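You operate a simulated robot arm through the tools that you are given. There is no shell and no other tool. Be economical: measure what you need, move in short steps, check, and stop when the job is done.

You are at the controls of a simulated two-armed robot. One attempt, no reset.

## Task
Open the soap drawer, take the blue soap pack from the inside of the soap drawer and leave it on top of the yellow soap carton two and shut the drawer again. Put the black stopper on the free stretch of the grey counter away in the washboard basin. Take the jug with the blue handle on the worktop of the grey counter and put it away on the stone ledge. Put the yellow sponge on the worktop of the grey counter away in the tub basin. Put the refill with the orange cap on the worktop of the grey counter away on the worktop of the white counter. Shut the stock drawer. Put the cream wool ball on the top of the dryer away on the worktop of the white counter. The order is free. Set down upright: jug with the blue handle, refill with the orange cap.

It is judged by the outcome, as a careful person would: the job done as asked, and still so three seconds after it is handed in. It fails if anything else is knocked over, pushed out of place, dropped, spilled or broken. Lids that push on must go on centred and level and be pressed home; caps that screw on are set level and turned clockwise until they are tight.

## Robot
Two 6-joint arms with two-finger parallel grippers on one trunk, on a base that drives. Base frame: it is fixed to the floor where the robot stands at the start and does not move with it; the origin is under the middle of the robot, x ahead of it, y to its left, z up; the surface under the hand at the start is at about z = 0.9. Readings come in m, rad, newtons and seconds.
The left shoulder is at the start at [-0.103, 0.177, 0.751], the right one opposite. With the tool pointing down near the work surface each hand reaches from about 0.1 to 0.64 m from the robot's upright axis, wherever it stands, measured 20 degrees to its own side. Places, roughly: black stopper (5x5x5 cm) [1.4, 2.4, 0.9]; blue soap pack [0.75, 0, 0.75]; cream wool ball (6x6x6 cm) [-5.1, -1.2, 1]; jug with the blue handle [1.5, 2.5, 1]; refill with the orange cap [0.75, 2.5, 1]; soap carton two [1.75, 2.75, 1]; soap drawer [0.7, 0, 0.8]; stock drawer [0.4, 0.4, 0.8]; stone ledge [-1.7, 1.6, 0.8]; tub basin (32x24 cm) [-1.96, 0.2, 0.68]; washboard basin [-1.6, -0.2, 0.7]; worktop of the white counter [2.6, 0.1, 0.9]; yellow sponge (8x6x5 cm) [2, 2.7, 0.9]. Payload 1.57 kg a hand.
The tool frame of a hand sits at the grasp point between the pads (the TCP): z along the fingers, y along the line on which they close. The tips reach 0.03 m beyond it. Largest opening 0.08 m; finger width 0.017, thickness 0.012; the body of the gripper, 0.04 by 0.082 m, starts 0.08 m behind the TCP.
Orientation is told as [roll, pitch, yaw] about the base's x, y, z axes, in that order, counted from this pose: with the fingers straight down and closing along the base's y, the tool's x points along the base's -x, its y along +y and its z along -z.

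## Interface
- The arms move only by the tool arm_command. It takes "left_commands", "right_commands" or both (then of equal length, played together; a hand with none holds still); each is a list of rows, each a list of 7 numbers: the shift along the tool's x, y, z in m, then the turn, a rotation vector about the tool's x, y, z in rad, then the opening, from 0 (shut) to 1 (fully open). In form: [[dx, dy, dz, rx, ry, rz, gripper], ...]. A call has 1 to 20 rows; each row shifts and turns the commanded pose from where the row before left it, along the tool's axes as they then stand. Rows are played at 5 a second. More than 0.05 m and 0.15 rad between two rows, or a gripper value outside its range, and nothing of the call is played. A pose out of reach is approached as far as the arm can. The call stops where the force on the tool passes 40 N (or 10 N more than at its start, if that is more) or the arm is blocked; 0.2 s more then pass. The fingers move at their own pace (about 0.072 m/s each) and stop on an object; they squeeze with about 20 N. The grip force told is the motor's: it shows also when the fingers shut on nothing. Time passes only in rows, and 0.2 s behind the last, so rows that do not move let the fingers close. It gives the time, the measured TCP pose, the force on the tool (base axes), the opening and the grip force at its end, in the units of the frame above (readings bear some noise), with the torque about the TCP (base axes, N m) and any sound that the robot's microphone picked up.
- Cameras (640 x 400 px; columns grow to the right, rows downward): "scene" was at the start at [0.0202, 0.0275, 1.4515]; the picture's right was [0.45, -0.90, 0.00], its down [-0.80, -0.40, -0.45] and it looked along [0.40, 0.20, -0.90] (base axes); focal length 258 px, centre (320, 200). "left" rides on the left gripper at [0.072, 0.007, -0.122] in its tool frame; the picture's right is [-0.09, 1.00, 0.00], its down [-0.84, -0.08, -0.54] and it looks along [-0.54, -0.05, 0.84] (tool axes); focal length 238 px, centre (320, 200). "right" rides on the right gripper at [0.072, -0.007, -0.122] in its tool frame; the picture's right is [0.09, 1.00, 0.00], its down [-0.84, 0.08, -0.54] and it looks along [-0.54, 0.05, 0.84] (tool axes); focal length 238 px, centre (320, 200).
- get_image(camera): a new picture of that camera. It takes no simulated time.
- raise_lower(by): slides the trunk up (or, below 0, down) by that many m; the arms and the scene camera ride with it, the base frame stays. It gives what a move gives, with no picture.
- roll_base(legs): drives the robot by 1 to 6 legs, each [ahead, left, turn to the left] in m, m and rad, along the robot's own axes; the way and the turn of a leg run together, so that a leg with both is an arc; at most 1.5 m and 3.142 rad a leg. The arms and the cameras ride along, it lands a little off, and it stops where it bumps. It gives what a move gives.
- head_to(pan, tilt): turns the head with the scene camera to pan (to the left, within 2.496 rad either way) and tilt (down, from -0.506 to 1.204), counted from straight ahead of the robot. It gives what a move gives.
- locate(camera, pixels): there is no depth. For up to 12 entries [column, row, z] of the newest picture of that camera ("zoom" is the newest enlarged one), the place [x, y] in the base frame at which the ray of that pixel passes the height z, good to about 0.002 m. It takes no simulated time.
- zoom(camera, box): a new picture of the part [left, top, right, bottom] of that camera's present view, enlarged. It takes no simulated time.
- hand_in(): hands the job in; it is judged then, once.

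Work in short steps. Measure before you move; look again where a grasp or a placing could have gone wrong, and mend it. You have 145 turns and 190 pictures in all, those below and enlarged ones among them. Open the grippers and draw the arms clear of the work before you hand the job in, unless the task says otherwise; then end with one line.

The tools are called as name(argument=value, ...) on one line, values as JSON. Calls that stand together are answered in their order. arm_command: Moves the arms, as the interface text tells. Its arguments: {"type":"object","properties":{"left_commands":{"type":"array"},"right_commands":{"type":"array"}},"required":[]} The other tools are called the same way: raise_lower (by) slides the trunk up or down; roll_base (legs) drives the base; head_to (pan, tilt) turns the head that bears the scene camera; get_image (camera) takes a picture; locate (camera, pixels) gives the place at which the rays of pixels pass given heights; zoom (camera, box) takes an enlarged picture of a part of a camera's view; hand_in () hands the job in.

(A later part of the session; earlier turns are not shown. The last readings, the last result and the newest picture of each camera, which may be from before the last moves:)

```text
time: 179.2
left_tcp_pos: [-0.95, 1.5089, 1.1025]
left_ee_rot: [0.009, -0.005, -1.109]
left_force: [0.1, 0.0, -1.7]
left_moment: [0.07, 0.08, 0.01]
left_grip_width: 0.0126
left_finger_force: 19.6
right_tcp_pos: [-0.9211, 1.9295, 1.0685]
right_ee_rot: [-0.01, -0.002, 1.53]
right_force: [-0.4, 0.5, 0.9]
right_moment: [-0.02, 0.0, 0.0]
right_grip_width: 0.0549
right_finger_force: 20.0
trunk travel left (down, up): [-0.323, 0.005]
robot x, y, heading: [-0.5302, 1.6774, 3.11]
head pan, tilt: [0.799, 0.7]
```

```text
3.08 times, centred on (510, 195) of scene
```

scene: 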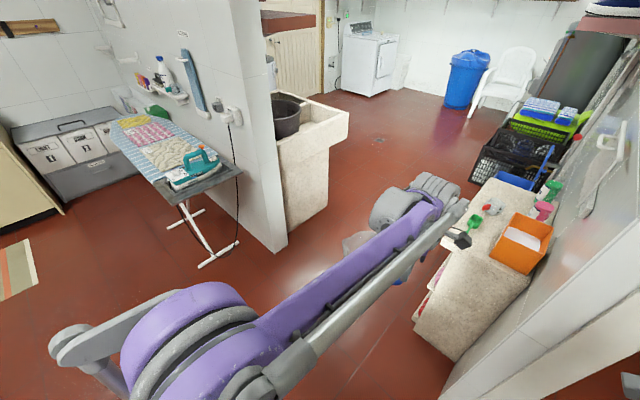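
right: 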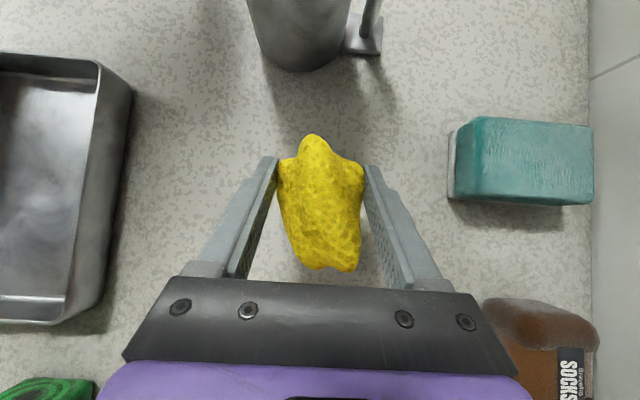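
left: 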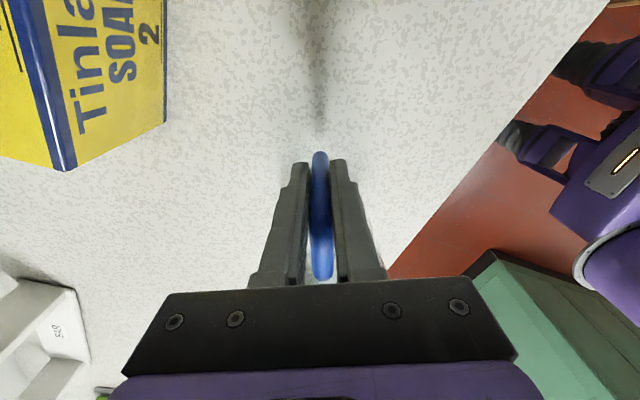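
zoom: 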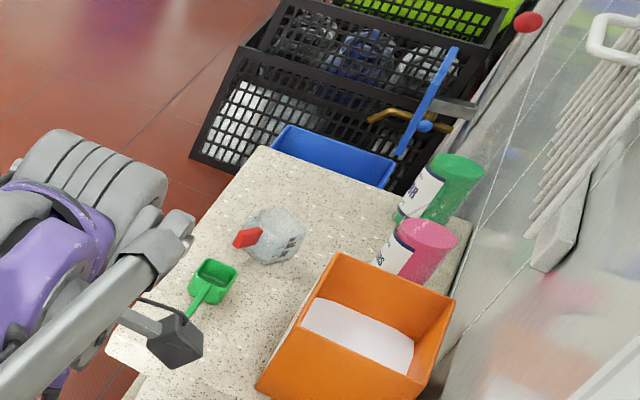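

The corridor between basin (y≈0.63) and ledge (y≈1.5) is open. I drive left 0.6, ahead 1.2, then turn right to face the ledge.

roll_base(legs=[[0, 0.6, 0.03], [1.2, 0, 0], [0, 0, -1.571]])

head_to(pan=0, tilt=0.8)

get_image(camera="scene")

```text
time: 194.5
left_tcp_pos: [-1.9552, 1.4785, 1.1031]
left_ee_rot: [0.008, -0.006, -2.611]
left_force: [-0.3, 0.4, -1.5]
left_moment: [-0.01, -0.05, -0.01]
left_grip_width: 0.0127
left_finger_force: 19.9
right_tcp_pos: [-1.5354, 1.4755, 1.0684]
right_ee_rot: [-0.009, -0.004, 0.025]
right_force: [-0.4, 0.5, -0.8]
right_moment: [0.01, 0.01, 0.01]
right_grip_width: 0.0554
right_finger_force: 20.3
trunk travel left (down, up): [-0.323, 0.005]
robot x, y, heading: [-1.765, 1.0733, 1.6]
head pan, tilt: [0.799, 0.7]
```

```text
time: 195.7
left_tcp_pos: [-1.9548, 1.4785, 1.1025]
left_ee_rot: [0.007, -0.006, -2.614]
left_force: [1.1, 0.5, -1.0]
left_moment: [0.01, -0.08, -0.01]
left_grip_width: 0.0128
left_finger_force: 20.1
right_tcp_pos: [-1.536, 1.4769, 1.0682]
right_ee_rot: [-0.008, -0.003, 0.028]
right_force: [-0.2, -0.5, 0.4]
right_moment: [-0.02, -0.01, -0.01]
right_grip_width: 0.055
right_finger_force: 20.1
trunk travel left (down, up): [-0.323, 0.005]
robot x, y, heading: [-1.7624, 1.0676, 1.597]
head pan, tilt: [0.0, 0.799]
```

```text
101 pictures are left
```

scene: 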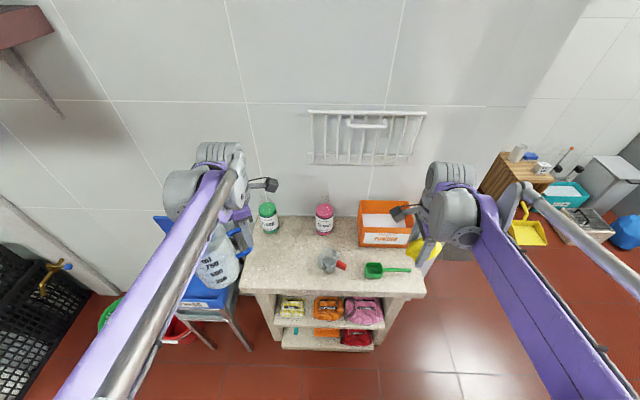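

The left part of the ledge (around (280,262)) is free. Locate its corners and the neighbouring cup (328,262).

locate(camera="scene", pixels=[[240, 292, 0.8], [427, 296, 0.8], [280, 262, 0.8], [318, 270, 0.8], [329, 234, 0.8], [269, 234, 0.8], [240, 292, 0.84], [427, 296, 0.84], [280, 262, 0.84], [262, 220, 0.8]])

get_image(camera="left")

get_image(camera="right")

```text
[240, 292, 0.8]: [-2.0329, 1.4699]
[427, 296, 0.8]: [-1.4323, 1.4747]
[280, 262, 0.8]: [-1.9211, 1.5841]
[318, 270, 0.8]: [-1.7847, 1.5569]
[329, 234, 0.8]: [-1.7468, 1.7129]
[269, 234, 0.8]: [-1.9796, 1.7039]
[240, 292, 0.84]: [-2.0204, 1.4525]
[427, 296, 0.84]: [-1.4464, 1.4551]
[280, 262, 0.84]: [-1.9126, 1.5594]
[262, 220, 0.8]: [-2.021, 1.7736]
```

```text
100 pictures are left
```

left: 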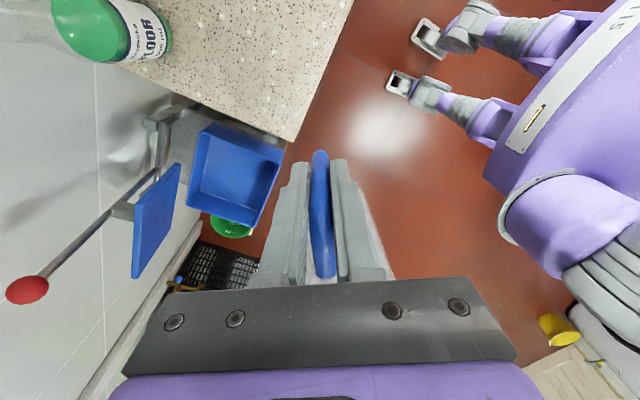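

```text
99 pictures are left
```

right: 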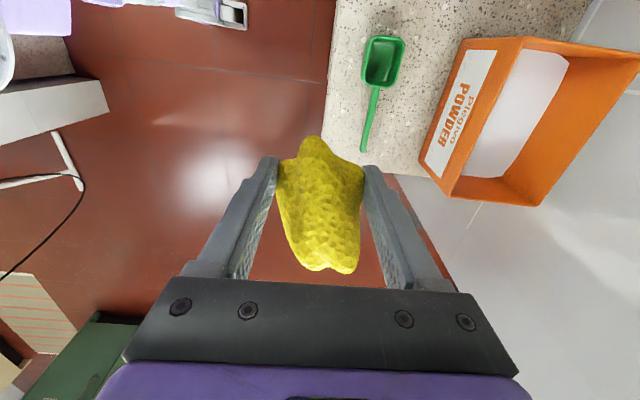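

Triangulate the ledge's front-left corner: left view (290,140), scene (240,292); and front-right corner in the right view.

locate(camera="left", pixels=[[290, 140, 0.76], [290, 140, 0.8], [290, 140, 0.84], [290, 140, 0.88]])

locate(camera="right", pixels=[[325, 145, 0.8], [325, 145, 0.84], [325, 100, 0.8], [325, 100, 0.84]])

zoom(camera="scene", box=[220, 190, 440, 330])

```text
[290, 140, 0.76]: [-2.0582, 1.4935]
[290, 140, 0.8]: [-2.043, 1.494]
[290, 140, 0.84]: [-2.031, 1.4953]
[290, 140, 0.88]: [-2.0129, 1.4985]
```

```text
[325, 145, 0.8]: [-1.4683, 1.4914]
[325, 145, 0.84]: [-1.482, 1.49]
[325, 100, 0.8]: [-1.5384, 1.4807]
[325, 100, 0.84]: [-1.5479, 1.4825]
```

```text
2.86 times, centred on (330, 260) of scene
```

zoom: 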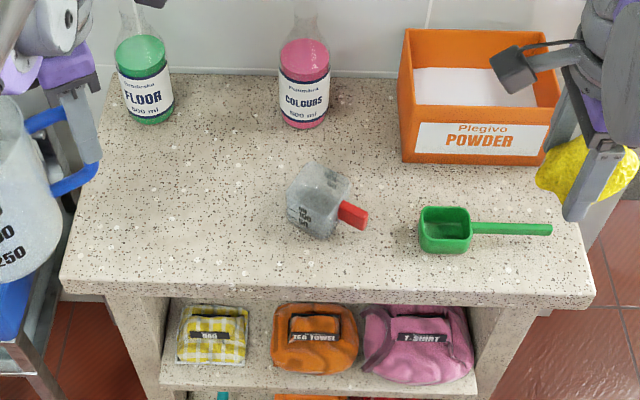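

Ledge top z≈0.8. I'll set the jug with its centre at about [-1.93, 1.585], so the hand goes to [-1.857, 1.628]. First I shift the base right 0.1 and ahead 0.05.

roll_base(legs=[[0.05, -0.1, -0.02]])

get_image(camera="scene")

```text
time: 197.2
left_tcp_pos: [-1.8503, 1.5335, 1.1024]
left_ee_rot: [0.009, -0.005, -2.634]
left_force: [0.2, -0.8, -0.8]
left_moment: [0.04, -0.07, 0.01]
left_grip_width: 0.0126
left_finger_force: 20.3
right_tcp_pos: [-1.431, 1.5219, 1.0667]
right_ee_rot: [-0.009, -0.002, 0.005]
right_force: [0.0, 1.1, -0.5]
right_moment: [-0.01, 0.04, -0.01]
right_grip_width: 0.0548
right_finger_force: 20.2
trunk travel left (down, up): [-0.323, 0.005]
robot x, y, heading: [-1.6694, 1.1247, 1.579]
head pan, tilt: [0.0, 0.799]
```

```text
97 pictures are left
```

scene: 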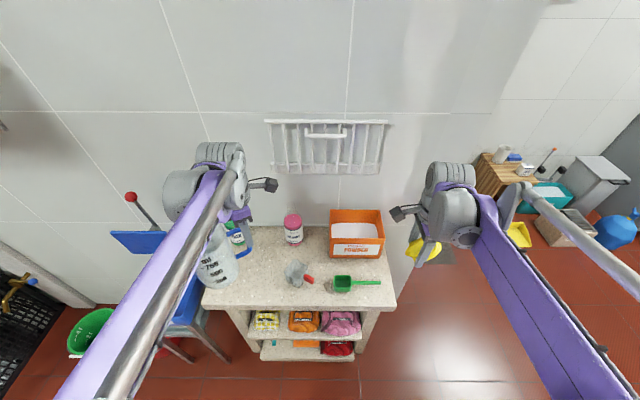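

Now the arm move (tool +0.038, −0.083), then descend to just above the ledge.

arm_command(left_commands=[[0.019, -0.0415, 0, 0, 0, 0, 0], [0.019, -0.0415, 0, 0, 0, 0, 0], [0, 0, 0.04, 0, 0, 0, 0], [0, 0, 0.04, 0, 0, 0, 0], [0, 0, 0.04, 0, 0, 0, 0], [0, 0, 0.04, 0, 0, 0, 0]])

get_image(camera="scene")

get_image(camera="left")

```text
time: 198.6
left_tcp_pos: [-1.8586, 1.6251, 0.942]
left_ee_rot: [0.009, -0.005, -2.634]
left_force: [-0.1, 0.3, -0.1]
left_moment: [0.03, -0.09, -0.05]
left_grip_width: 0.0124
left_finger_force: 19.9
right_tcp_pos: [-1.4304, 1.5232, 1.0667]
right_ee_rot: [-0.01, -0.002, 0.004]
right_force: [-1.0, 0.7, -0.4]
right_moment: [0.02, 0.0, 0.04]
right_grip_width: 0.0551
right_finger_force: 19.9
trunk travel left (down, up): [-0.323, 0.005]
robot x, y, heading: [-1.6675, 1.1249, 1.584]
head pan, tilt: [0.0, 0.799]
```

```text
96 pictures are left
```

scene: 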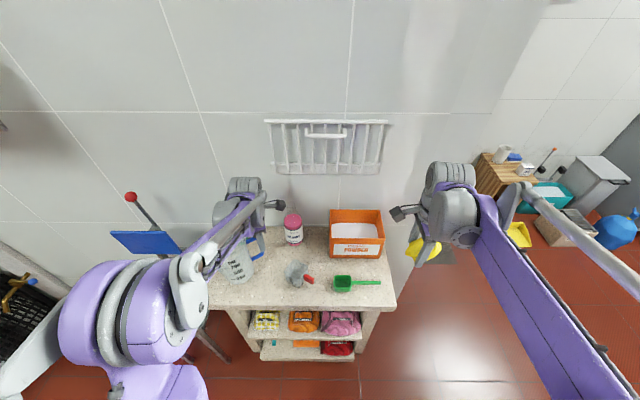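

```text
95 pictures are left
```

left: 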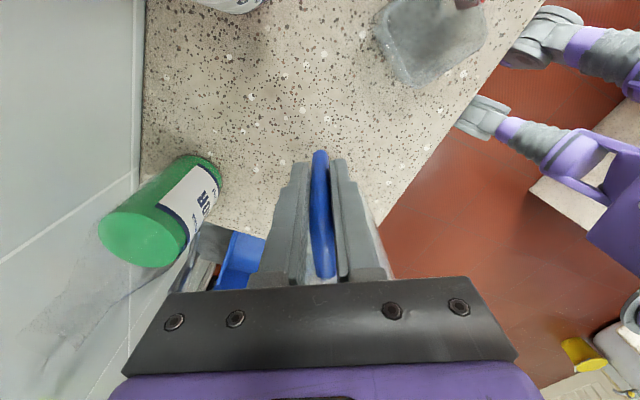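

Clear on all sides. I creep down.

arm_command(left_commands=[[0, 0, 0.015, 0, 0, 0, 0], [0, 0, 0.01, 0, 0, 0, 0], [0, 0, 0.006, 0, 0, 0, 0]])

zoom(camera="scene", box=[180, 200, 340, 320])

```text
time: 199.4
left_tcp_pos: [-1.8561, 1.6241, 0.9112]
left_ee_rot: [0.008, -0.006, -2.633]
left_force: [0.1, 0.1, -1.1]
left_moment: [0.02, -0.09, -0.03]
left_grip_width: 0.0123
left_finger_force: 20.5
right_tcp_pos: [-1.4297, 1.525, 1.0678]
right_ee_rot: [-0.007, -0.001, 0.006]
right_force: [0.3, 0.1, -0.3]
right_moment: [0.0, -0.02, -0.03]
right_grip_width: 0.055
right_finger_force: 20.0
trunk travel left (down, up): [-0.323, 0.005]
robot x, y, heading: [-1.6692, 1.1181, 1.585]
head pan, tilt: [0.0, 0.799]
```

```text
3.33 times, centred on (260, 260) of scene
```

zoom: 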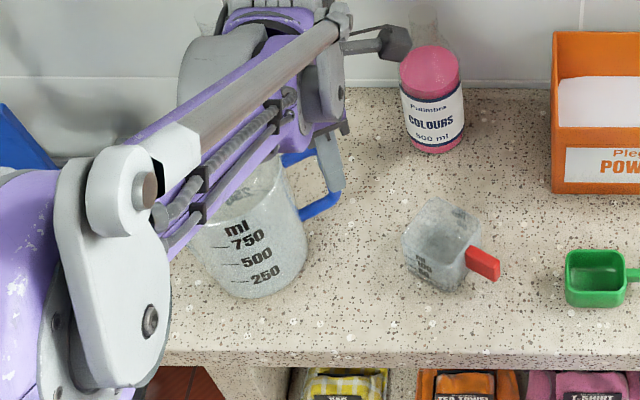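

Not yet in contact. A few 4 mm steps.

arm_command(left_commands=[[0, 0, 0.004, 0, 0, 0, 0], [0, 0, 0.004, 0, 0, 0, 0]])

arm_command(left_commands=[[0, 0, 0.003, 0, 0, 0, 0]])

```text
time: 200.0
left_tcp_pos: [-1.8549, 1.6226, 0.9026]
left_ee_rot: [0.008, -0.006, -2.635]
left_force: [4.4, 0.8, 11.1]
left_moment: [0.04, 0.74, 0.02]
left_grip_width: 0.0125
left_finger_force: 19.8
right_tcp_pos: [-1.429, 1.5222, 1.0684]
right_ee_rot: [-0.008, 0.001, 0.005]
right_force: [-0.4, -0.6, 0.5]
right_moment: [0.04, 0.02, 0.04]
right_grip_width: 0.0552
right_finger_force: 19.8
trunk travel left (down, up): [-0.323, 0.005]
robot x, y, heading: [-1.6665, 1.1231, 1.579]
head pan, tilt: [0.0, 0.799]
```

```text
time: 200.4
left_tcp_pos: [-1.8563, 1.6211, 0.8999]
left_ee_rot: [0.008, -0.006, -2.635]
left_force: [6.1, 1.2, 16.8]
left_moment: [0.08, 0.26, 0.01]
left_grip_width: 0.0129
left_finger_force: 20.0
right_tcp_pos: [-1.4294, 1.5229, 1.0679]
right_ee_rot: [-0.007, 0.001, 0.006]
right_force: [-0.1, 0.1, -0.9]
right_moment: [-0.02, 0.02, 0.01]
right_grip_width: 0.055
right_finger_force: 19.7
trunk travel left (down, up): [-0.323, 0.005]
robot x, y, heading: [-1.6684, 1.1251, 1.579]
head pan, tilt: [0.0, 0.799]
```

Jug is down (≈12–17 N). I ease off, open, and rise straight up.

arm_command(left_commands=[[0, 0, -0.002, 0, 0, 0, 0], [0, 0, 0, 0, 0, 0, 0.3], [0, 0, 0, 0, 0, 0, 0.7], [0, 0, 0, 0, 0, 0, 0.7], [0, 0, -0.03, 0, 0, 0, 0.7], [0, 0, -0.04, 0, 0, 0, 0.7], [0, 0, -0.04, 0, 0, 0, 0.7], [0, 0, -0.04, 0, 0, 0, 0.7], [0, 0, -0.04, 0, 0, 0, 0.7]])

get_image(camera="left")

get_image(camera="scene")

```text
time: 202.4
left_tcp_pos: [-1.8555, 1.6239, 1.0957]
left_ee_rot: [0.009, -0.004, -2.634]
left_force: [-0.8, -0.3, 0.5]
left_moment: [-0.02, -0.03, 0.0]
left_grip_width: 0.0559
left_finger_force: 0.1
right_tcp_pos: [-1.4295, 1.5231, 1.0683]
right_ee_rot: [-0.007, -0.001, 0.006]
right_force: [0.2, -0.1, 0.3]
right_moment: [-0.01, -0.01, 0.01]
right_grip_width: 0.0548
right_finger_force: 20.0
trunk travel left (down, up): [-0.323, 0.005]
robot x, y, heading: [-1.6704, 1.1232, 1.578]
head pan, tilt: [0.0, 0.799]
```

```text
93 pictures are left
```

left: 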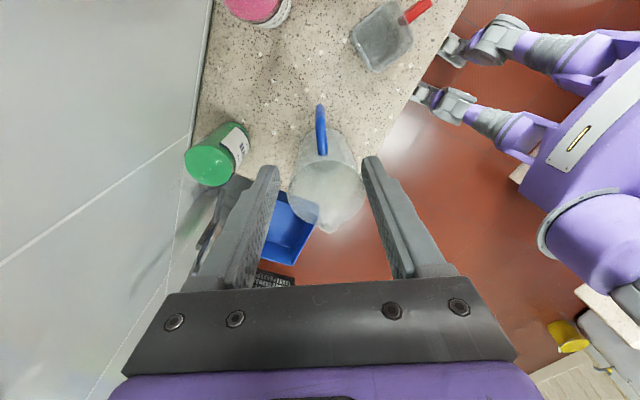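

```text
92 pictures are left
```

scene: 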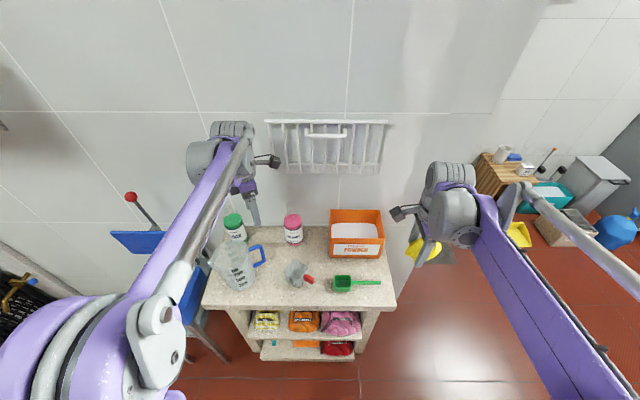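

The jug stands on the ledge. I zoom to verify, and unwind the left hand's yaw while retracting it.

zoom(camera="scene", box=[180, 200, 340, 320])

arm_command(left_commands=[[0, 0, -0.02, 0, 0, 0.148, 0.7], [0, 0, 0, 0, 0, 0.148, 0.7], [0, 0, 0, 0, 0, 0.148, 0.7], [0, 0, 0, 0, 0, 0.148, 0.7], [0, 0, 0, 0, 0, 0.148, 0.7], [0, 0, 0, 0, 0, 0.148, 0.7], [0, 0, 0, 0, 0, 0.148, 0.7], [0, 0, 0, 0, 0, 0.148, 0.7], [0, 0, 0, 0, 0, 0.148, 0.7], [0, 0, 0, 0, 0, 0.148, 0.7], [0, 0, 0, 0, 0, 0.148, 0.7], [0, 0, 0, 0, 0, 0.148, 0.7], [0, 0, 0, 0, 0, 0.148, 0.7], [0, 0, 0, 0, 0, 0.148, 0.7], [0.03, 0, 0, 0, 0, 0, 1], [0.04, 0, 0, 0, 0, 0, 1], [0.04, 0, 0, 0, 0, 0, 1], [0.04, 0, 0, 0, 0, 0, 1]])

roll_base(legs=[[-0.05, 0, 0], [0, 0, 1.571], [0, 0, 1.571]])

get_image(camera="scene")

```text
3.33 times, centred on (260, 260) of scene
```

zoom: 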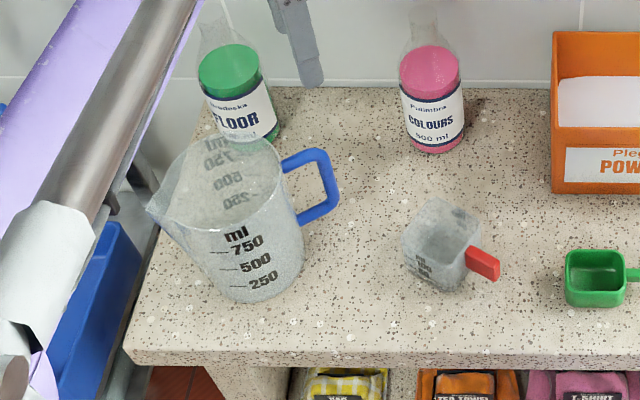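

```text
time: 206.2
left_tcp_pos: [-1.8598, 1.4732, 1.1139]
left_ee_rot: [0.0, 0.008, 1.576]
left_force: [1.2, -0.8, -0.2]
left_moment: [-0.01, -0.02, 0.01]
left_grip_width: 0.08
left_finger_force: 0.0
right_tcp_pos: [-1.4287, 1.5227, 1.0679]
right_ee_rot: [-0.008, 0.0, 0.006]
right_force: [0.3, -0.1, -0.4]
right_moment: [-0.03, -0.02, 0.03]
right_grip_width: 0.0552
right_finger_force: 20.0
trunk travel left (down, up): [-0.323, 0.005]
robot x, y, heading: [-1.664, 1.1228, 1.577]
head pan, tilt: [0.0, 0.799]
```

```text
time: 214.8
left_tcp_pos: [-1.4754, 0.7223, 1.1142]
left_ee_rot: [0.0, 0.011, -1.563]
left_force: [-0.1, 0.3, 0.2]
left_moment: [0.0, -0.02, -0.01]
left_grip_width: 0.0799
left_finger_force: 0.1
right_tcp_pos: [-1.9052, 0.672, 1.0682]
right_ee_rot: [-0.007, -0.003, -3.133]
right_force: [-0.2, 0.4, 0.8]
right_moment: [-0.02, -0.05, 0.03]
right_grip_width: 0.0551
right_finger_force: 19.9
trunk travel left (down, up): [-0.323, 0.005]
robot x, y, heading: [-1.6683, 1.0757, -1.559]
head pan, tilt: [0.0, 0.799]
```

```text
90 pictures are left
```

scene: 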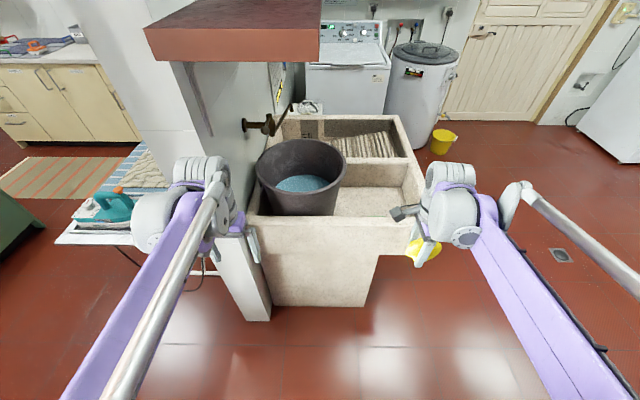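

The near compartment (with a dark bucket) is the tub basin; the ridged washboard basin lies beyond. I measure the tub interior near (385,205).

locate(camera="scene", pixels=[[248, 218, 0.8], [415, 230, 0.8], [425, 180, 0.8], [395, 118, 0.8], [380, 200, 0.68], [345, 215, 0.8], [345, 195, 0.68], [410, 165, 0.8], [345, 160, 0.8], [400, 215, 0.8], [300, 150, 1.0]])

zoom(camera="scene", box=[230, 90, 450, 260])

get_image(camera="right")

```text
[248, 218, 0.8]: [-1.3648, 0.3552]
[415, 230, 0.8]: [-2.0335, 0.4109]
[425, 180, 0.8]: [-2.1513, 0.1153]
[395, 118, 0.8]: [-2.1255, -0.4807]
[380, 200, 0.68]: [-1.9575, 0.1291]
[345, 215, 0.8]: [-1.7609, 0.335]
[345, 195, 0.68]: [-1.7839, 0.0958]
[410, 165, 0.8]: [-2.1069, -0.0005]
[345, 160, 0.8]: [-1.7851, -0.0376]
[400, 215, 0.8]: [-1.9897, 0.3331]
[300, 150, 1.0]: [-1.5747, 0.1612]
```

```text
2.35 times, centred on (340, 175) of scene
```

zoom: 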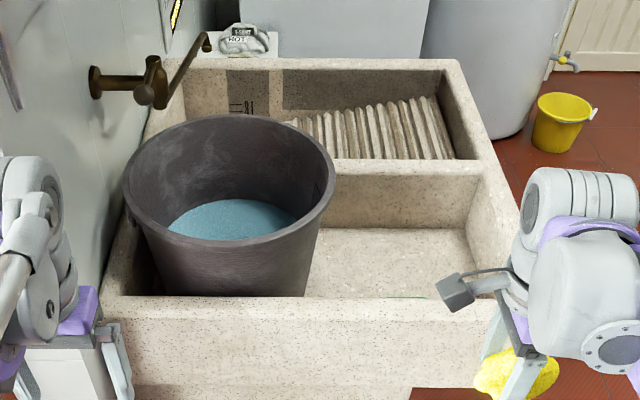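

```text
88 pictures are left
```

right: 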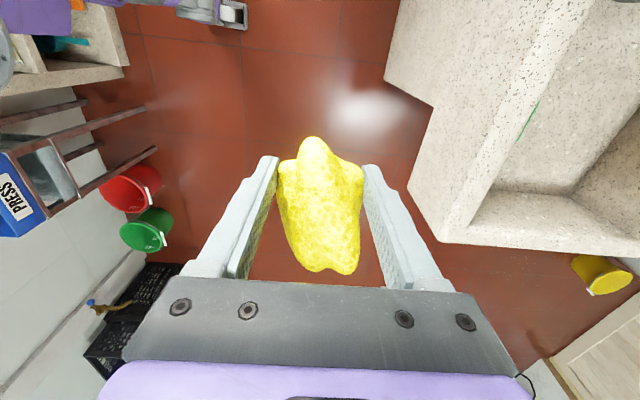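

The free tub floor spans about x −1.82…−2.08, y 0.02…0.30. I shift right 0.15 and ahead 0.3, then measure again.

roll_base(legs=[[0, -0.15, -0.01], [0.28, 0, 0]])

get_image(camera="right")

get_image(camera="scene")

```text
time: 218.3
left_tcp_pos: [-1.627, 0.4401, 1.1129]
left_ee_rot: [0.001, 0.01, -1.574]
left_force: [-0.3, 0.5, -0.5]
left_moment: [0.0, -0.04, -0.01]
left_grip_width: 0.0802
left_finger_force: 0.0
right_tcp_pos: [-2.0576, 0.3953, 1.0668]
right_ee_rot: [-0.009, -0.002, 3.136]
right_force: [0.7, 0.4, -0.3]
right_moment: [-0.02, -0.01, 0.02]
right_grip_width: 0.0552
right_finger_force: 19.8
trunk travel left (down, up): [-0.323, 0.005]
robot x, y, heading: [-1.8157, 0.7956, -1.572]
head pan, tilt: [0.0, 0.799]
```

```text
87 pictures are left
```

right: 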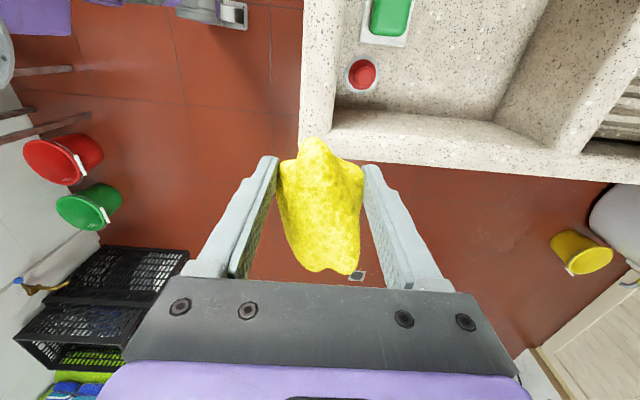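

```text
86 pictures are left
```

scene: 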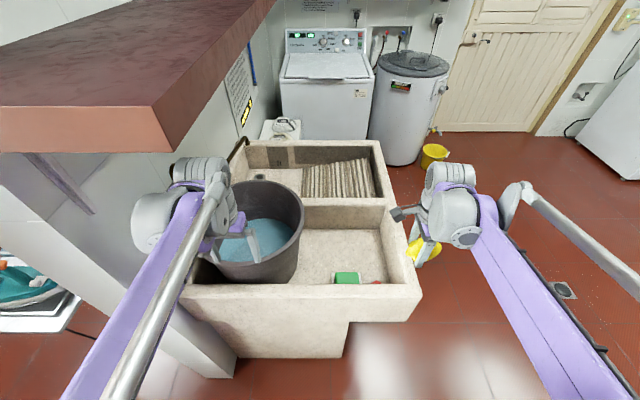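

The tub also holds a green and a red item near its near wall. Locate the floor and these.

locate(camera="right", pixels=[[450, 60, 0.68], [390, 15, 0.7], [362, 75, 0.7], [335, 126, 0.7], [505, 118, 0.68], [312, 150, 0.8], [620, 180, 0.8]])

locate(camera="scene", pixels=[[347, 278, 0.7], [376, 282, 0.7], [350, 250, 0.68], [300, 230, 0.68], [382, 232, 0.68], [388, 282, 0.68], [420, 295, 0.8], [385, 200, 0.8], [303, 215, 1.0]])

zoom(camera="scene", box=[180, 120, 460, 340])

```text
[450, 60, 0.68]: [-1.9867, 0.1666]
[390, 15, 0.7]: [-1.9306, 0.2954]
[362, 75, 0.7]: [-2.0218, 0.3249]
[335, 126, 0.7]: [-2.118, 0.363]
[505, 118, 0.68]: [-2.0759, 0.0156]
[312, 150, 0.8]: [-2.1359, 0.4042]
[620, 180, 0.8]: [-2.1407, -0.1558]
```

```text
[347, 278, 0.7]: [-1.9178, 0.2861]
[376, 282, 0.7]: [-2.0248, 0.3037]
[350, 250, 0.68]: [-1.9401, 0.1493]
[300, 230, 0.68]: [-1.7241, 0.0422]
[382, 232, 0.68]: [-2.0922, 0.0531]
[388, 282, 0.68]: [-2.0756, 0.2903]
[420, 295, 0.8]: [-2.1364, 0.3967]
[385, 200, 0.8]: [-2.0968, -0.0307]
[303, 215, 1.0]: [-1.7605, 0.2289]
```

```text
1.82 times, centred on (320, 230) of scene
```

zoom: 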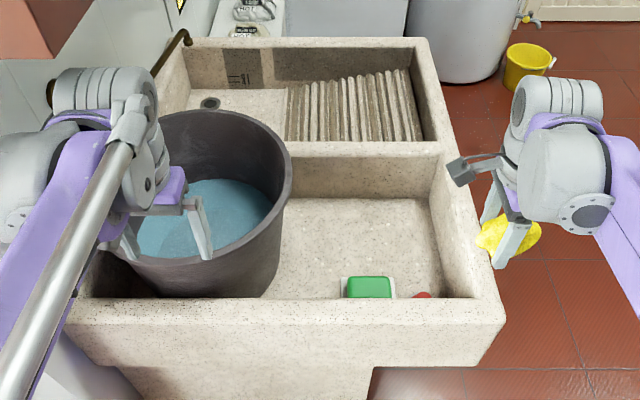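

I drive 0.08 m closer, then carry the sponge over the tub floor at [-1.97, 0.15].

locate(camera="scene", pixels=[[240, 358, 0], [343, 357, 0]])

roll_base(legs=[[0.08, 0, 0]])

arm_command(right_commands=[[0.018, 0.033, 0, 0, 0, 0, 0], [0.018, 0.033, 0, 0, 0, 0, 0], [0.018, 0.033, 0.02, 0, 0, 0, 0], [0.018, 0.033, 0.02, 0, 0, 0, 0], [0.016, 0.033, 0.03, 0, 0, 0, 0]])

get_image(camera="scene")

```text
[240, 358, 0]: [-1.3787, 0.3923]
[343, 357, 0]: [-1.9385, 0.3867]
```

```text
time: 219.3
left_tcp_pos: [-1.6263, 0.3624, 1.1131]
left_ee_rot: [0.0, 0.011, -1.573]
left_force: [0.1, -0.3, 0.0]
left_moment: [-0.03, -0.02, -0.01]
left_grip_width: 0.08
left_finger_force: 0.1
right_tcp_pos: [-2.0565, 0.3168, 1.0672]
right_ee_rot: [-0.009, -0.002, 3.138]
right_force: [0.4, -0.1, -0.9]
right_moment: [0.03, 0.01, 0.01]
right_grip_width: 0.0546
right_finger_force: 20.1
trunk travel left (down, up): [-0.323, 0.005]
robot x, y, heading: [-1.8137, 0.7144, -1.571]
head pan, tilt: [0.0, 0.799]
```

```text
time: 220.5
left_tcp_pos: [-1.6264, 0.359, 1.113]
left_ee_rot: [0.001, 0.01, -1.575]
left_force: [-0.4, 0.8, 0.4]
left_moment: [0.03, -0.01, -0.01]
left_grip_width: 0.0802
left_finger_force: 0.1
right_tcp_pos: [-1.9715, 0.1485, 0.9929]
right_ee_rot: [-0.009, -0.003, 3.138]
right_force: [0.0, -0.5, -0.7]
right_moment: [0.0, 0.04, -0.04]
right_grip_width: 0.0551
right_finger_force: 20.0
trunk travel left (down, up): [-0.323, 0.005]
robot x, y, heading: [-1.8146, 0.713, -1.573]
head pan, tilt: [0.0, 0.799]
```

```text
84 pictures are left
```

scene: 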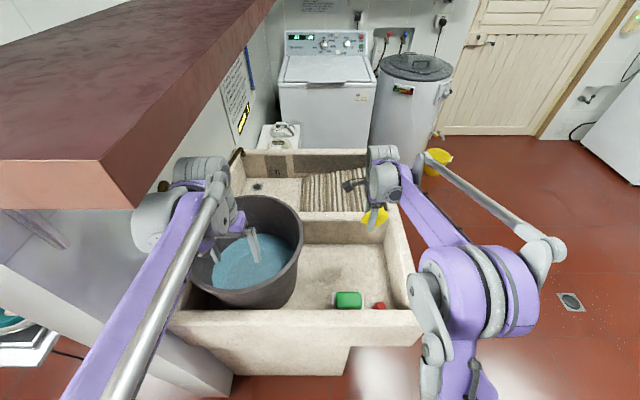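

Over the tub. I lower 0.24 m, then look.

arm_command(right_commands=[[0, 0, 0.04, 0, 0, 0, 0], [0, 0, 0.04, 0, 0, 0, 0], [0, 0, 0.04, 0, 0, 0, 0], [0, 0, 0.04, 0, 0, 0, 0], [0, 0, 0.04, 0, 0, 0, 0], [0, 0, 0.03, 0, 0, 0, 0]])

get_image(camera="right")

get_image(camera="scene")

```text
time: 221.9
left_tcp_pos: [-1.627, 0.3612, 1.1136]
left_ee_rot: [-0.001, 0.01, -1.574]
left_force: [-0.1, 0.9, -0.6]
left_moment: [-0.01, -0.02, 0.0]
left_grip_width: 0.0799
left_finger_force: 0.0
right_tcp_pos: [-1.9716, 0.1496, 0.7643]
right_ee_rot: [-0.008, -0.003, 3.138]
right_force: [0.4, -0.6, 0.3]
right_moment: [-0.01, -0.04, 0.0]
right_grip_width: 0.055
right_finger_force: 20.4
trunk travel left (down, up): [-0.323, 0.005]
robot x, y, heading: [-1.8151, 0.7144, -1.575]
head pan, tilt: [0.0, 0.799]
```

```text
83 pictures are left
```

right: 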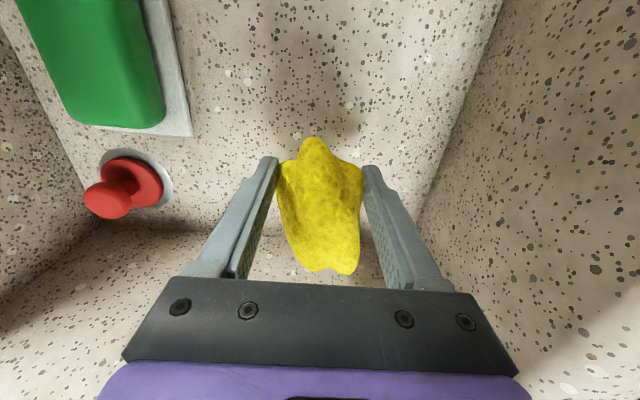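

```text
82 pictures are left
```

scene: 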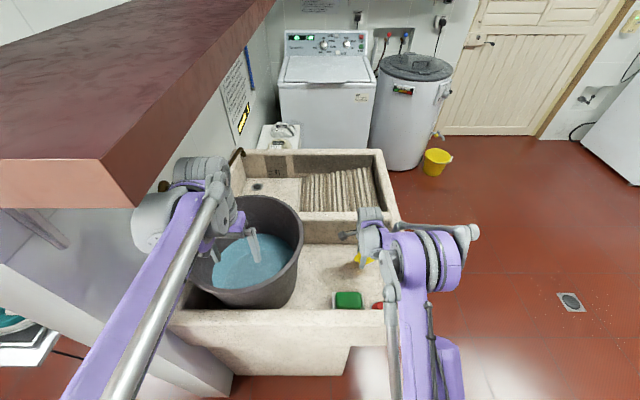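

I creep down to contact.

arm_command(right_commands=[[0, 0, 0.01, 0, 0, 0, 0], [0, 0, 0.01, 0, 0, 0, 0], [0, 0, 0.006, 0, 0, 0, 0]])

```text
time: 222.7
left_tcp_pos: [-1.6276, 0.3612, 1.1139]
left_ee_rot: [0.0, 0.01, -1.573]
left_force: [0.7, -0.6, 0.9]
left_moment: [0.0, 0.01, -0.01]
left_grip_width: 0.0802
left_finger_force: 0.0
right_tcp_pos: [-1.9679, 0.1529, 0.7406]
right_ee_rot: [-0.008, 0.0, 3.139]
right_force: [-0.1, -0.9, -0.4]
right_moment: [0.01, -0.01, 0.0]
right_grip_width: 0.055
right_finger_force: 19.7
trunk travel left (down, up): [-0.323, 0.005]
robot x, y, heading: [-1.8161, 0.7126, -1.572]
head pan, tilt: [0.0, 0.799]
```

arm_command(right_commands=[[0, 0, 0.008, 0, 0, 0, 0], [0, 0, 0.006, 0, 0, 0, 0], [0, 0, 0.006, 0, 0, 0, 0]])

get_image(camera="right")

```text
time: 223.5
left_tcp_pos: [-1.6267, 0.3622, 1.1151]
left_ee_rot: [0.001, 0.009, -1.575]
left_force: [0.4, 0.5, -0.7]
left_moment: [0.02, 0.02, 0.0]
left_grip_width: 0.08
left_finger_force: 0.0
right_tcp_pos: [-1.97, 0.1518, 0.7237]
right_ee_rot: [-0.007, -0.002, 3.139]
right_force: [-0.2, -2.5, 24.9]
right_moment: [-0.16, 0.02, 0.0]
right_grip_width: 0.0553
right_finger_force: 19.7
trunk travel left (down, up): [-0.323, 0.005]
robot x, y, heading: [-1.8127, 0.7111, -1.576]
head pan, tilt: [0.0, 0.799]
```

```text
81 pictures are left
```

right: 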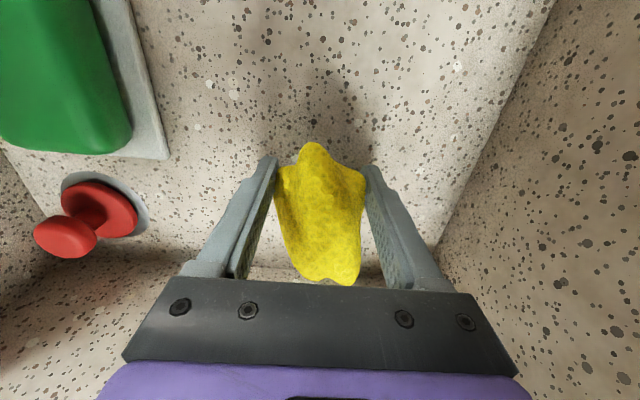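

Contact (25 N). I ease off, open fully, and rise straight out.

arm_command(right_commands=[[0, 0, -0.003, 0, 0, 0, 0], [0, 0, 0, 0, 0, 0, 1], [0, 0, 0, 0, 0, 0, 1], [0, 0, -0.03, 0, 0, 0, 1], [0, 0, -0.04, 0, 0, 0, 1], [0, 0, -0.04, 0, 0, 0, 1], [0, 0, -0.04, 0, 0, 0, 1], [0, 0, -0.04, 0, 0, 0, 1], [0, 0, -0.04, 0, 0, 0, 1], [0, 0, -0.04, 0, 0, 0, 1]])

get_image(camera="right")

get_image(camera="scene")

```text
time: 225.7
left_tcp_pos: [-1.6277, 0.3612, 1.115]
left_ee_rot: [-0.001, 0.007, -1.574]
left_force: [0.5, 0.7, -0.2]
left_moment: [-0.01, -0.01, 0.02]
left_grip_width: 0.0799
left_finger_force: 0.0
right_tcp_pos: [-1.9706, 0.1516, 0.9942]
right_ee_rot: [-0.008, 0.001, 3.137]
right_force: [-0.2, -0.5, 0.3]
right_moment: [0.01, 0.0, 0.01]
right_grip_width: 0.0802
right_finger_force: 0.0
trunk travel left (down, up): [-0.323, 0.005]
robot x, y, heading: [-1.8148, 0.7131, -1.568]
head pan, tilt: [0.0, 0.799]
```

```text
80 pictures are left
```

right: 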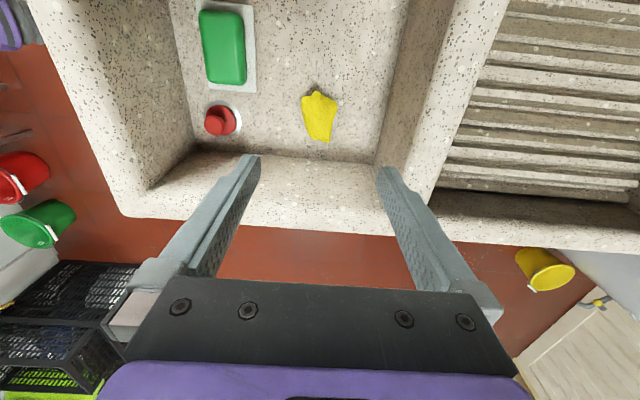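

```text
79 pictures are left
```

scene: 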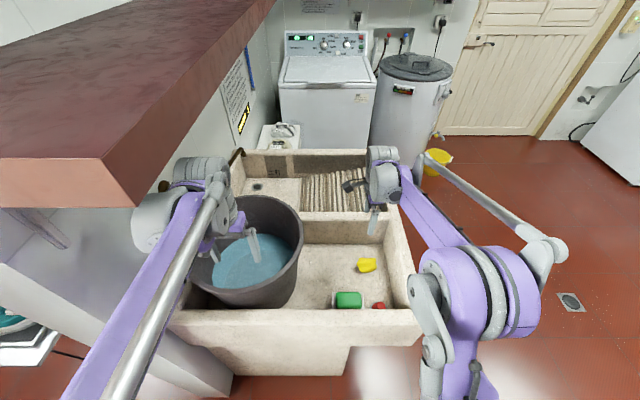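

Sponge is in the tub basin. I retract the right hand, back off, turn to face −x and look toward the dryer.

arm_command(right_commands=[[0, -0.04, -0.02, 0, 0, 0, 1], [0, -0.04, -0.02, 0, 0, 0, 1], [0, -0.04, -0.02, 0, 0, 0, 1], [0, -0.04, -0.01, 0, 0, 0, 1]])

roll_base(legs=[[-0.33, 0, 0], [0, 0, -1.571]])

head_to(pan=0.3, tilt=0.45)

get_image(camera="scene")

```text
time: 226.7
left_tcp_pos: [-1.6255, 0.3635, 1.1152]
left_ee_rot: [-0.001, 0.009, -1.572]
left_force: [-0.4, 0.3, 0.6]
left_moment: [0.0, 0.03, -0.01]
left_grip_width: 0.0801
left_finger_force: 0.1
right_tcp_pos: [-1.9683, 0.3124, 1.0644]
right_ee_rot: [-0.007, -0.001, 3.138]
right_force: [0.0, 0.6, 0.3]
right_moment: [-0.02, 0.03, 0.0]
right_grip_width: 0.0801
right_finger_force: 0.1
trunk travel left (down, up): [-0.323, 0.005]
robot x, y, heading: [-1.817, 0.7136, -1.569]
head pan, tilt: [0.0, 0.799]
```

```text
time: 232.7
left_tcp_pos: [-2.1691, 0.8502, 1.1142]
left_ee_rot: [0.0, 0.011, 3.136]
left_force: [-0.7, -0.3, 0.2]
left_moment: [0.01, -0.01, 0.0]
left_grip_width: 0.0798
left_finger_force: 0.0
right_tcp_pos: [-2.2188, 1.1928, 1.0644]
right_ee_rot: [-0.007, -0.002, 1.565]
right_force: [-0.1, 0.0, 0.1]
right_moment: [0.04, 0.01, 0.02]
right_grip_width: 0.0798
right_finger_force: 0.0
trunk travel left (down, up): [-0.323, 0.005]
robot x, y, heading: [-1.8134, 1.0423, 3.137]
head pan, tilt: [0.0, 0.799]
```

```text
time: 233.5
left_tcp_pos: [-2.169, 0.8521, 1.1146]
left_ee_rot: [0.0, 0.01, 3.137]
left_force: [-0.5, 1.0, 0.4]
left_moment: [0.01, 0.01, 0.02]
left_grip_width: 0.08
left_finger_force: 0.1
right_tcp_pos: [-2.2195, 1.1935, 1.0647]
right_ee_rot: [-0.008, -0.001, 1.565]
right_force: [0.2, 0.2, 0.5]
right_moment: [-0.02, 0.01, 0.01]
right_grip_width: 0.08
right_finger_force: 0.0
trunk travel left (down, up): [-0.323, 0.005]
robot x, y, heading: [-1.8144, 1.0384, 3.138]
head pan, tilt: [0.3, 0.45]
```

```text
78 pictures are left
```

scene: 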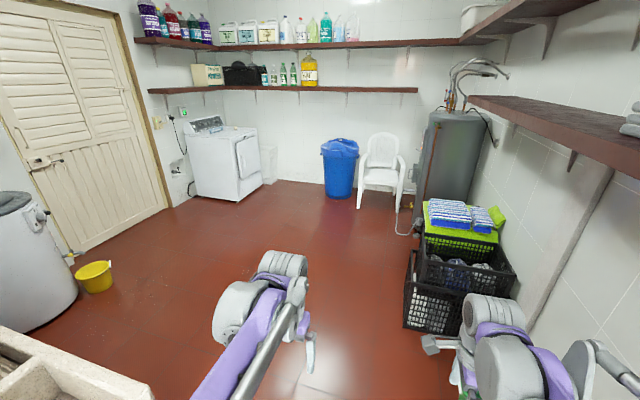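

Locate the floor obstacles and the dryer.

locate(camera="scene", pixels=[[404, 328, 0], [95, 290, 0], [239, 202, 0], [197, 192, 0], [263, 185, 0], [208, 140, 0.93], [257, 128, 0.93], [235, 140, 0.93], [325, 192, 0]])

zoom(camera="scene", box=[160, 90, 300, 210])

```text
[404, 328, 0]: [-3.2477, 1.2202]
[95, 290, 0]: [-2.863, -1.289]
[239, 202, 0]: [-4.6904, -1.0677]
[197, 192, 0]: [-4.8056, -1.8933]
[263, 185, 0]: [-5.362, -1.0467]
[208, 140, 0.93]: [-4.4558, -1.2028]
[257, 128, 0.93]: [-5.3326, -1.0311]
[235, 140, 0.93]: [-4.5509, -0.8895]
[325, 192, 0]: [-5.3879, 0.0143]
```

```text
3.33 times, centred on (230, 150) of scene
```

zoom: 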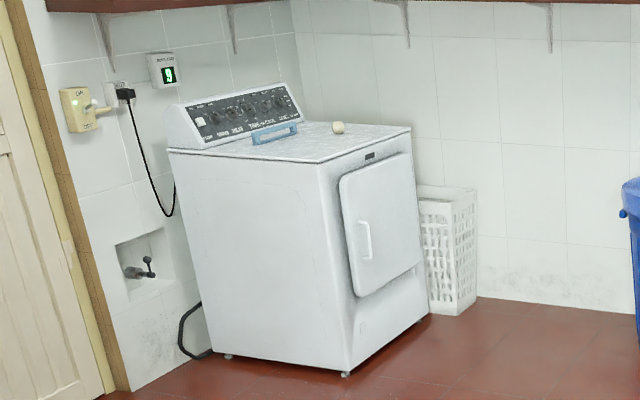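

The dryer front faces +y at y≈−1.05; the ball is near its front. I drive there and turn left to face it.

roll_base(legs=[[1.4, 0.56, 0], [1.4, 0.56, 0], [0.3, 0.1, 0], [0, 0, 1.571]])

head_to(pan=0, tilt=0.7)

get_image(camera="scene")

```text
refused: leg 1 is longer than a leg can be; nothing moved
```

```text
time: 234.3
left_tcp_pos: [-2.1695, 0.8521, 1.1145]
left_ee_rot: [-0.001, 0.009, 3.137]
left_force: [0.3, 0.4, -0.3]
left_moment: [0.0, 0.0, -0.03]
left_grip_width: 0.0801
left_finger_force: 0.1
right_tcp_pos: [-2.2181, 1.1936, 1.0647]
right_ee_rot: [-0.007, -0.002, 1.567]
right_force: [-0.7, 0.1, 0.4]
right_moment: [-0.01, 0.0, 0.01]
right_grip_width: 0.0801
right_finger_force: 0.1
trunk travel left (down, up): [-0.323, 0.005]
robot x, y, heading: [-1.8122, 1.036, 3.137]
head pan, tilt: [0.0, 0.7]
```

```text
76 pictures are left
```

scene: 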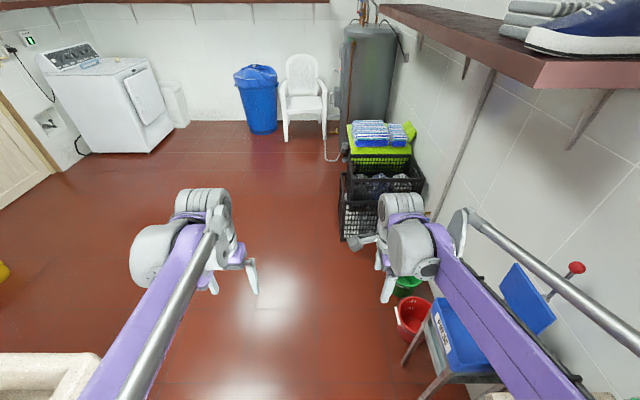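

Legs must be ≤1.5 m; I split them.

roll_base(legs=[[1.1, 0.44, 0], [1.1, 0.44, 0], [0.93, 0.37, 0], [0, 0, 1.571]])

get_image(camera="scene")

```text
time: 254.6
left_tcp_pos: [-4.7245, -0.597, 1.1149]
left_ee_rot: [0.0, 0.01, -1.528]
left_force: [-0.8, -0.7, 0.9]
left_moment: [0.01, 0.01, 0.02]
left_grip_width: 0.0798
left_finger_force: 0.1
right_tcp_pos: [-5.0624, -0.6634, 1.0639]
right_ee_rot: [-0.008, -0.001, -3.098]
right_force: [-0.8, -0.7, 0.4]
right_moment: [0.01, 0.04, -0.01]
right_grip_width: 0.0801
right_finger_force: 0.1
trunk travel left (down, up): [-0.323, 0.005]
robot x, y, heading: [-4.9286, -0.2511, -1.528]
head pan, tilt: [0.0, 0.7]
```

```text
75 pictures are left
```

scene: 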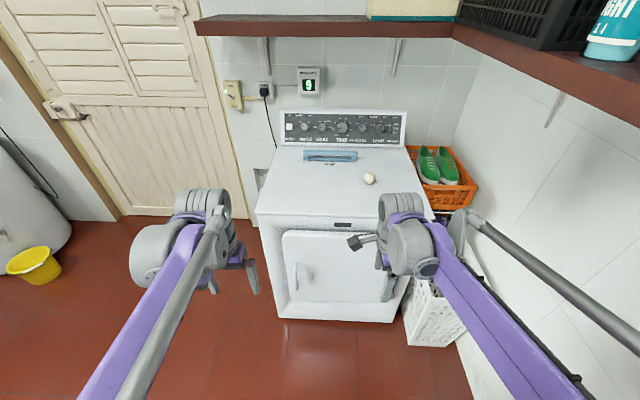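

Ball at (370,179). Locate it and the dryer edges.

locate(camera="scene", pixels=[[370, 178, 0.93], [370, 178, 0.96], [370, 178, 1.0], [255, 213, 0.93], [425, 215, 0.93], [290, 318, 0.05], [356, 158, 1.0]])

roll_base(legs=[[0.3, 0, -0.04]])

get_image(camera="right")

get_image(camera="scene")

```text
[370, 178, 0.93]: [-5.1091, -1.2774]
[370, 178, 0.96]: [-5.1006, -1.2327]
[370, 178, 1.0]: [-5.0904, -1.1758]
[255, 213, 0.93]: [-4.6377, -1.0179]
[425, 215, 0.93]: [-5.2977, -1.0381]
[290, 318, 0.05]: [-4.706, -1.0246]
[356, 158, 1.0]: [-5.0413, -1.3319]
```

```text
time: 256.7
left_tcp_pos: [-4.7314, -0.905, 1.1154]
left_ee_rot: [0.001, 0.009, -1.57]
left_force: [0.0, -0.8, 0.0]
left_moment: [-0.01, -0.01, 0.01]
left_grip_width: 0.0803
left_finger_force: 0.1
right_tcp_pos: [-5.0733, -0.9572, 1.064]
right_ee_rot: [-0.011, -0.001, -3.142]
right_force: [0.0, 0.0, 0.2]
right_moment: [0.06, 0.0, 0.0]
right_grip_width: 0.0801
right_finger_force: 0.1
trunk travel left (down, up): [-0.323, 0.005]
robot x, y, heading: [-4.9227, -0.5507, -1.571]
head pan, tilt: [0.0, 0.7]
```

```text
74 pictures are left
```

right: 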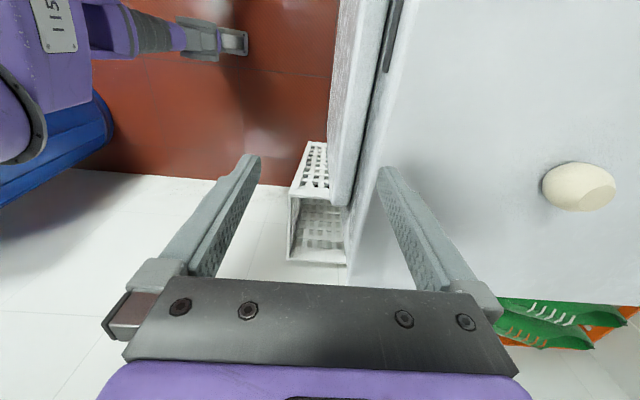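

```text
73 pictures are left
```

scene: 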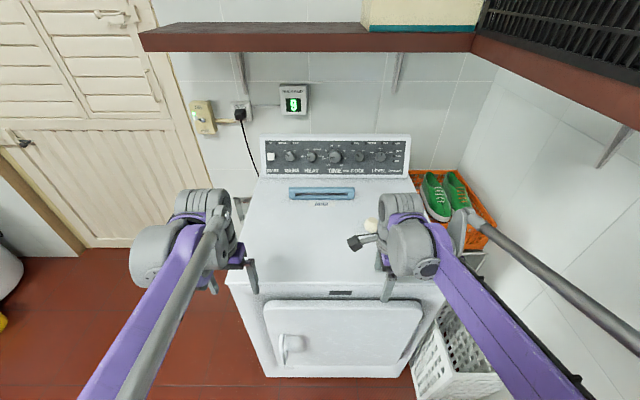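

Triangulate: right view ball (580,187), scene (371,226).

locate(camera="right", pixels=[[580, 187, 0.94], [580, 187, 0.96], [580, 187, 0.98]])

locate(camera="scene", pixels=[[371, 226, 0.94], [371, 226, 0.96], [371, 226, 0.98], [228, 282, 0.93], [444, 290, 0.93]])

zoom(camera="scene", box=[230, 160, 450, 300])

```text
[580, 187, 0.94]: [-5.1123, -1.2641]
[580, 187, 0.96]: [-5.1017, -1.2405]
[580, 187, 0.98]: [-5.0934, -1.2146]
```

```text
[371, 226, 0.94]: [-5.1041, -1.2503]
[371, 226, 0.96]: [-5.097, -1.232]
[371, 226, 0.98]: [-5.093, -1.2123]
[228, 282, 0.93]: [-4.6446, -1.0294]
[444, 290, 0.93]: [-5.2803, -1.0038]
```

```text
2.86 times, centred on (340, 230) of scene
```

zoom: 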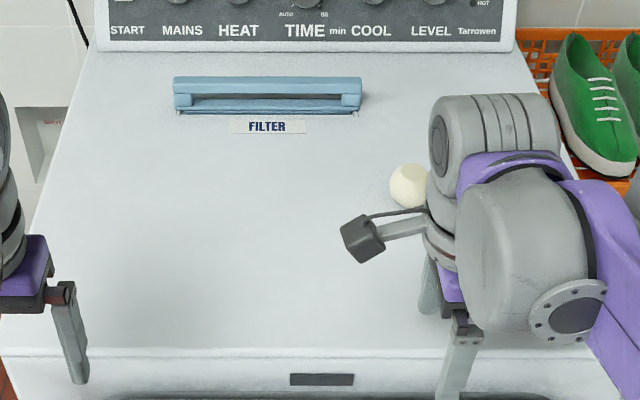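

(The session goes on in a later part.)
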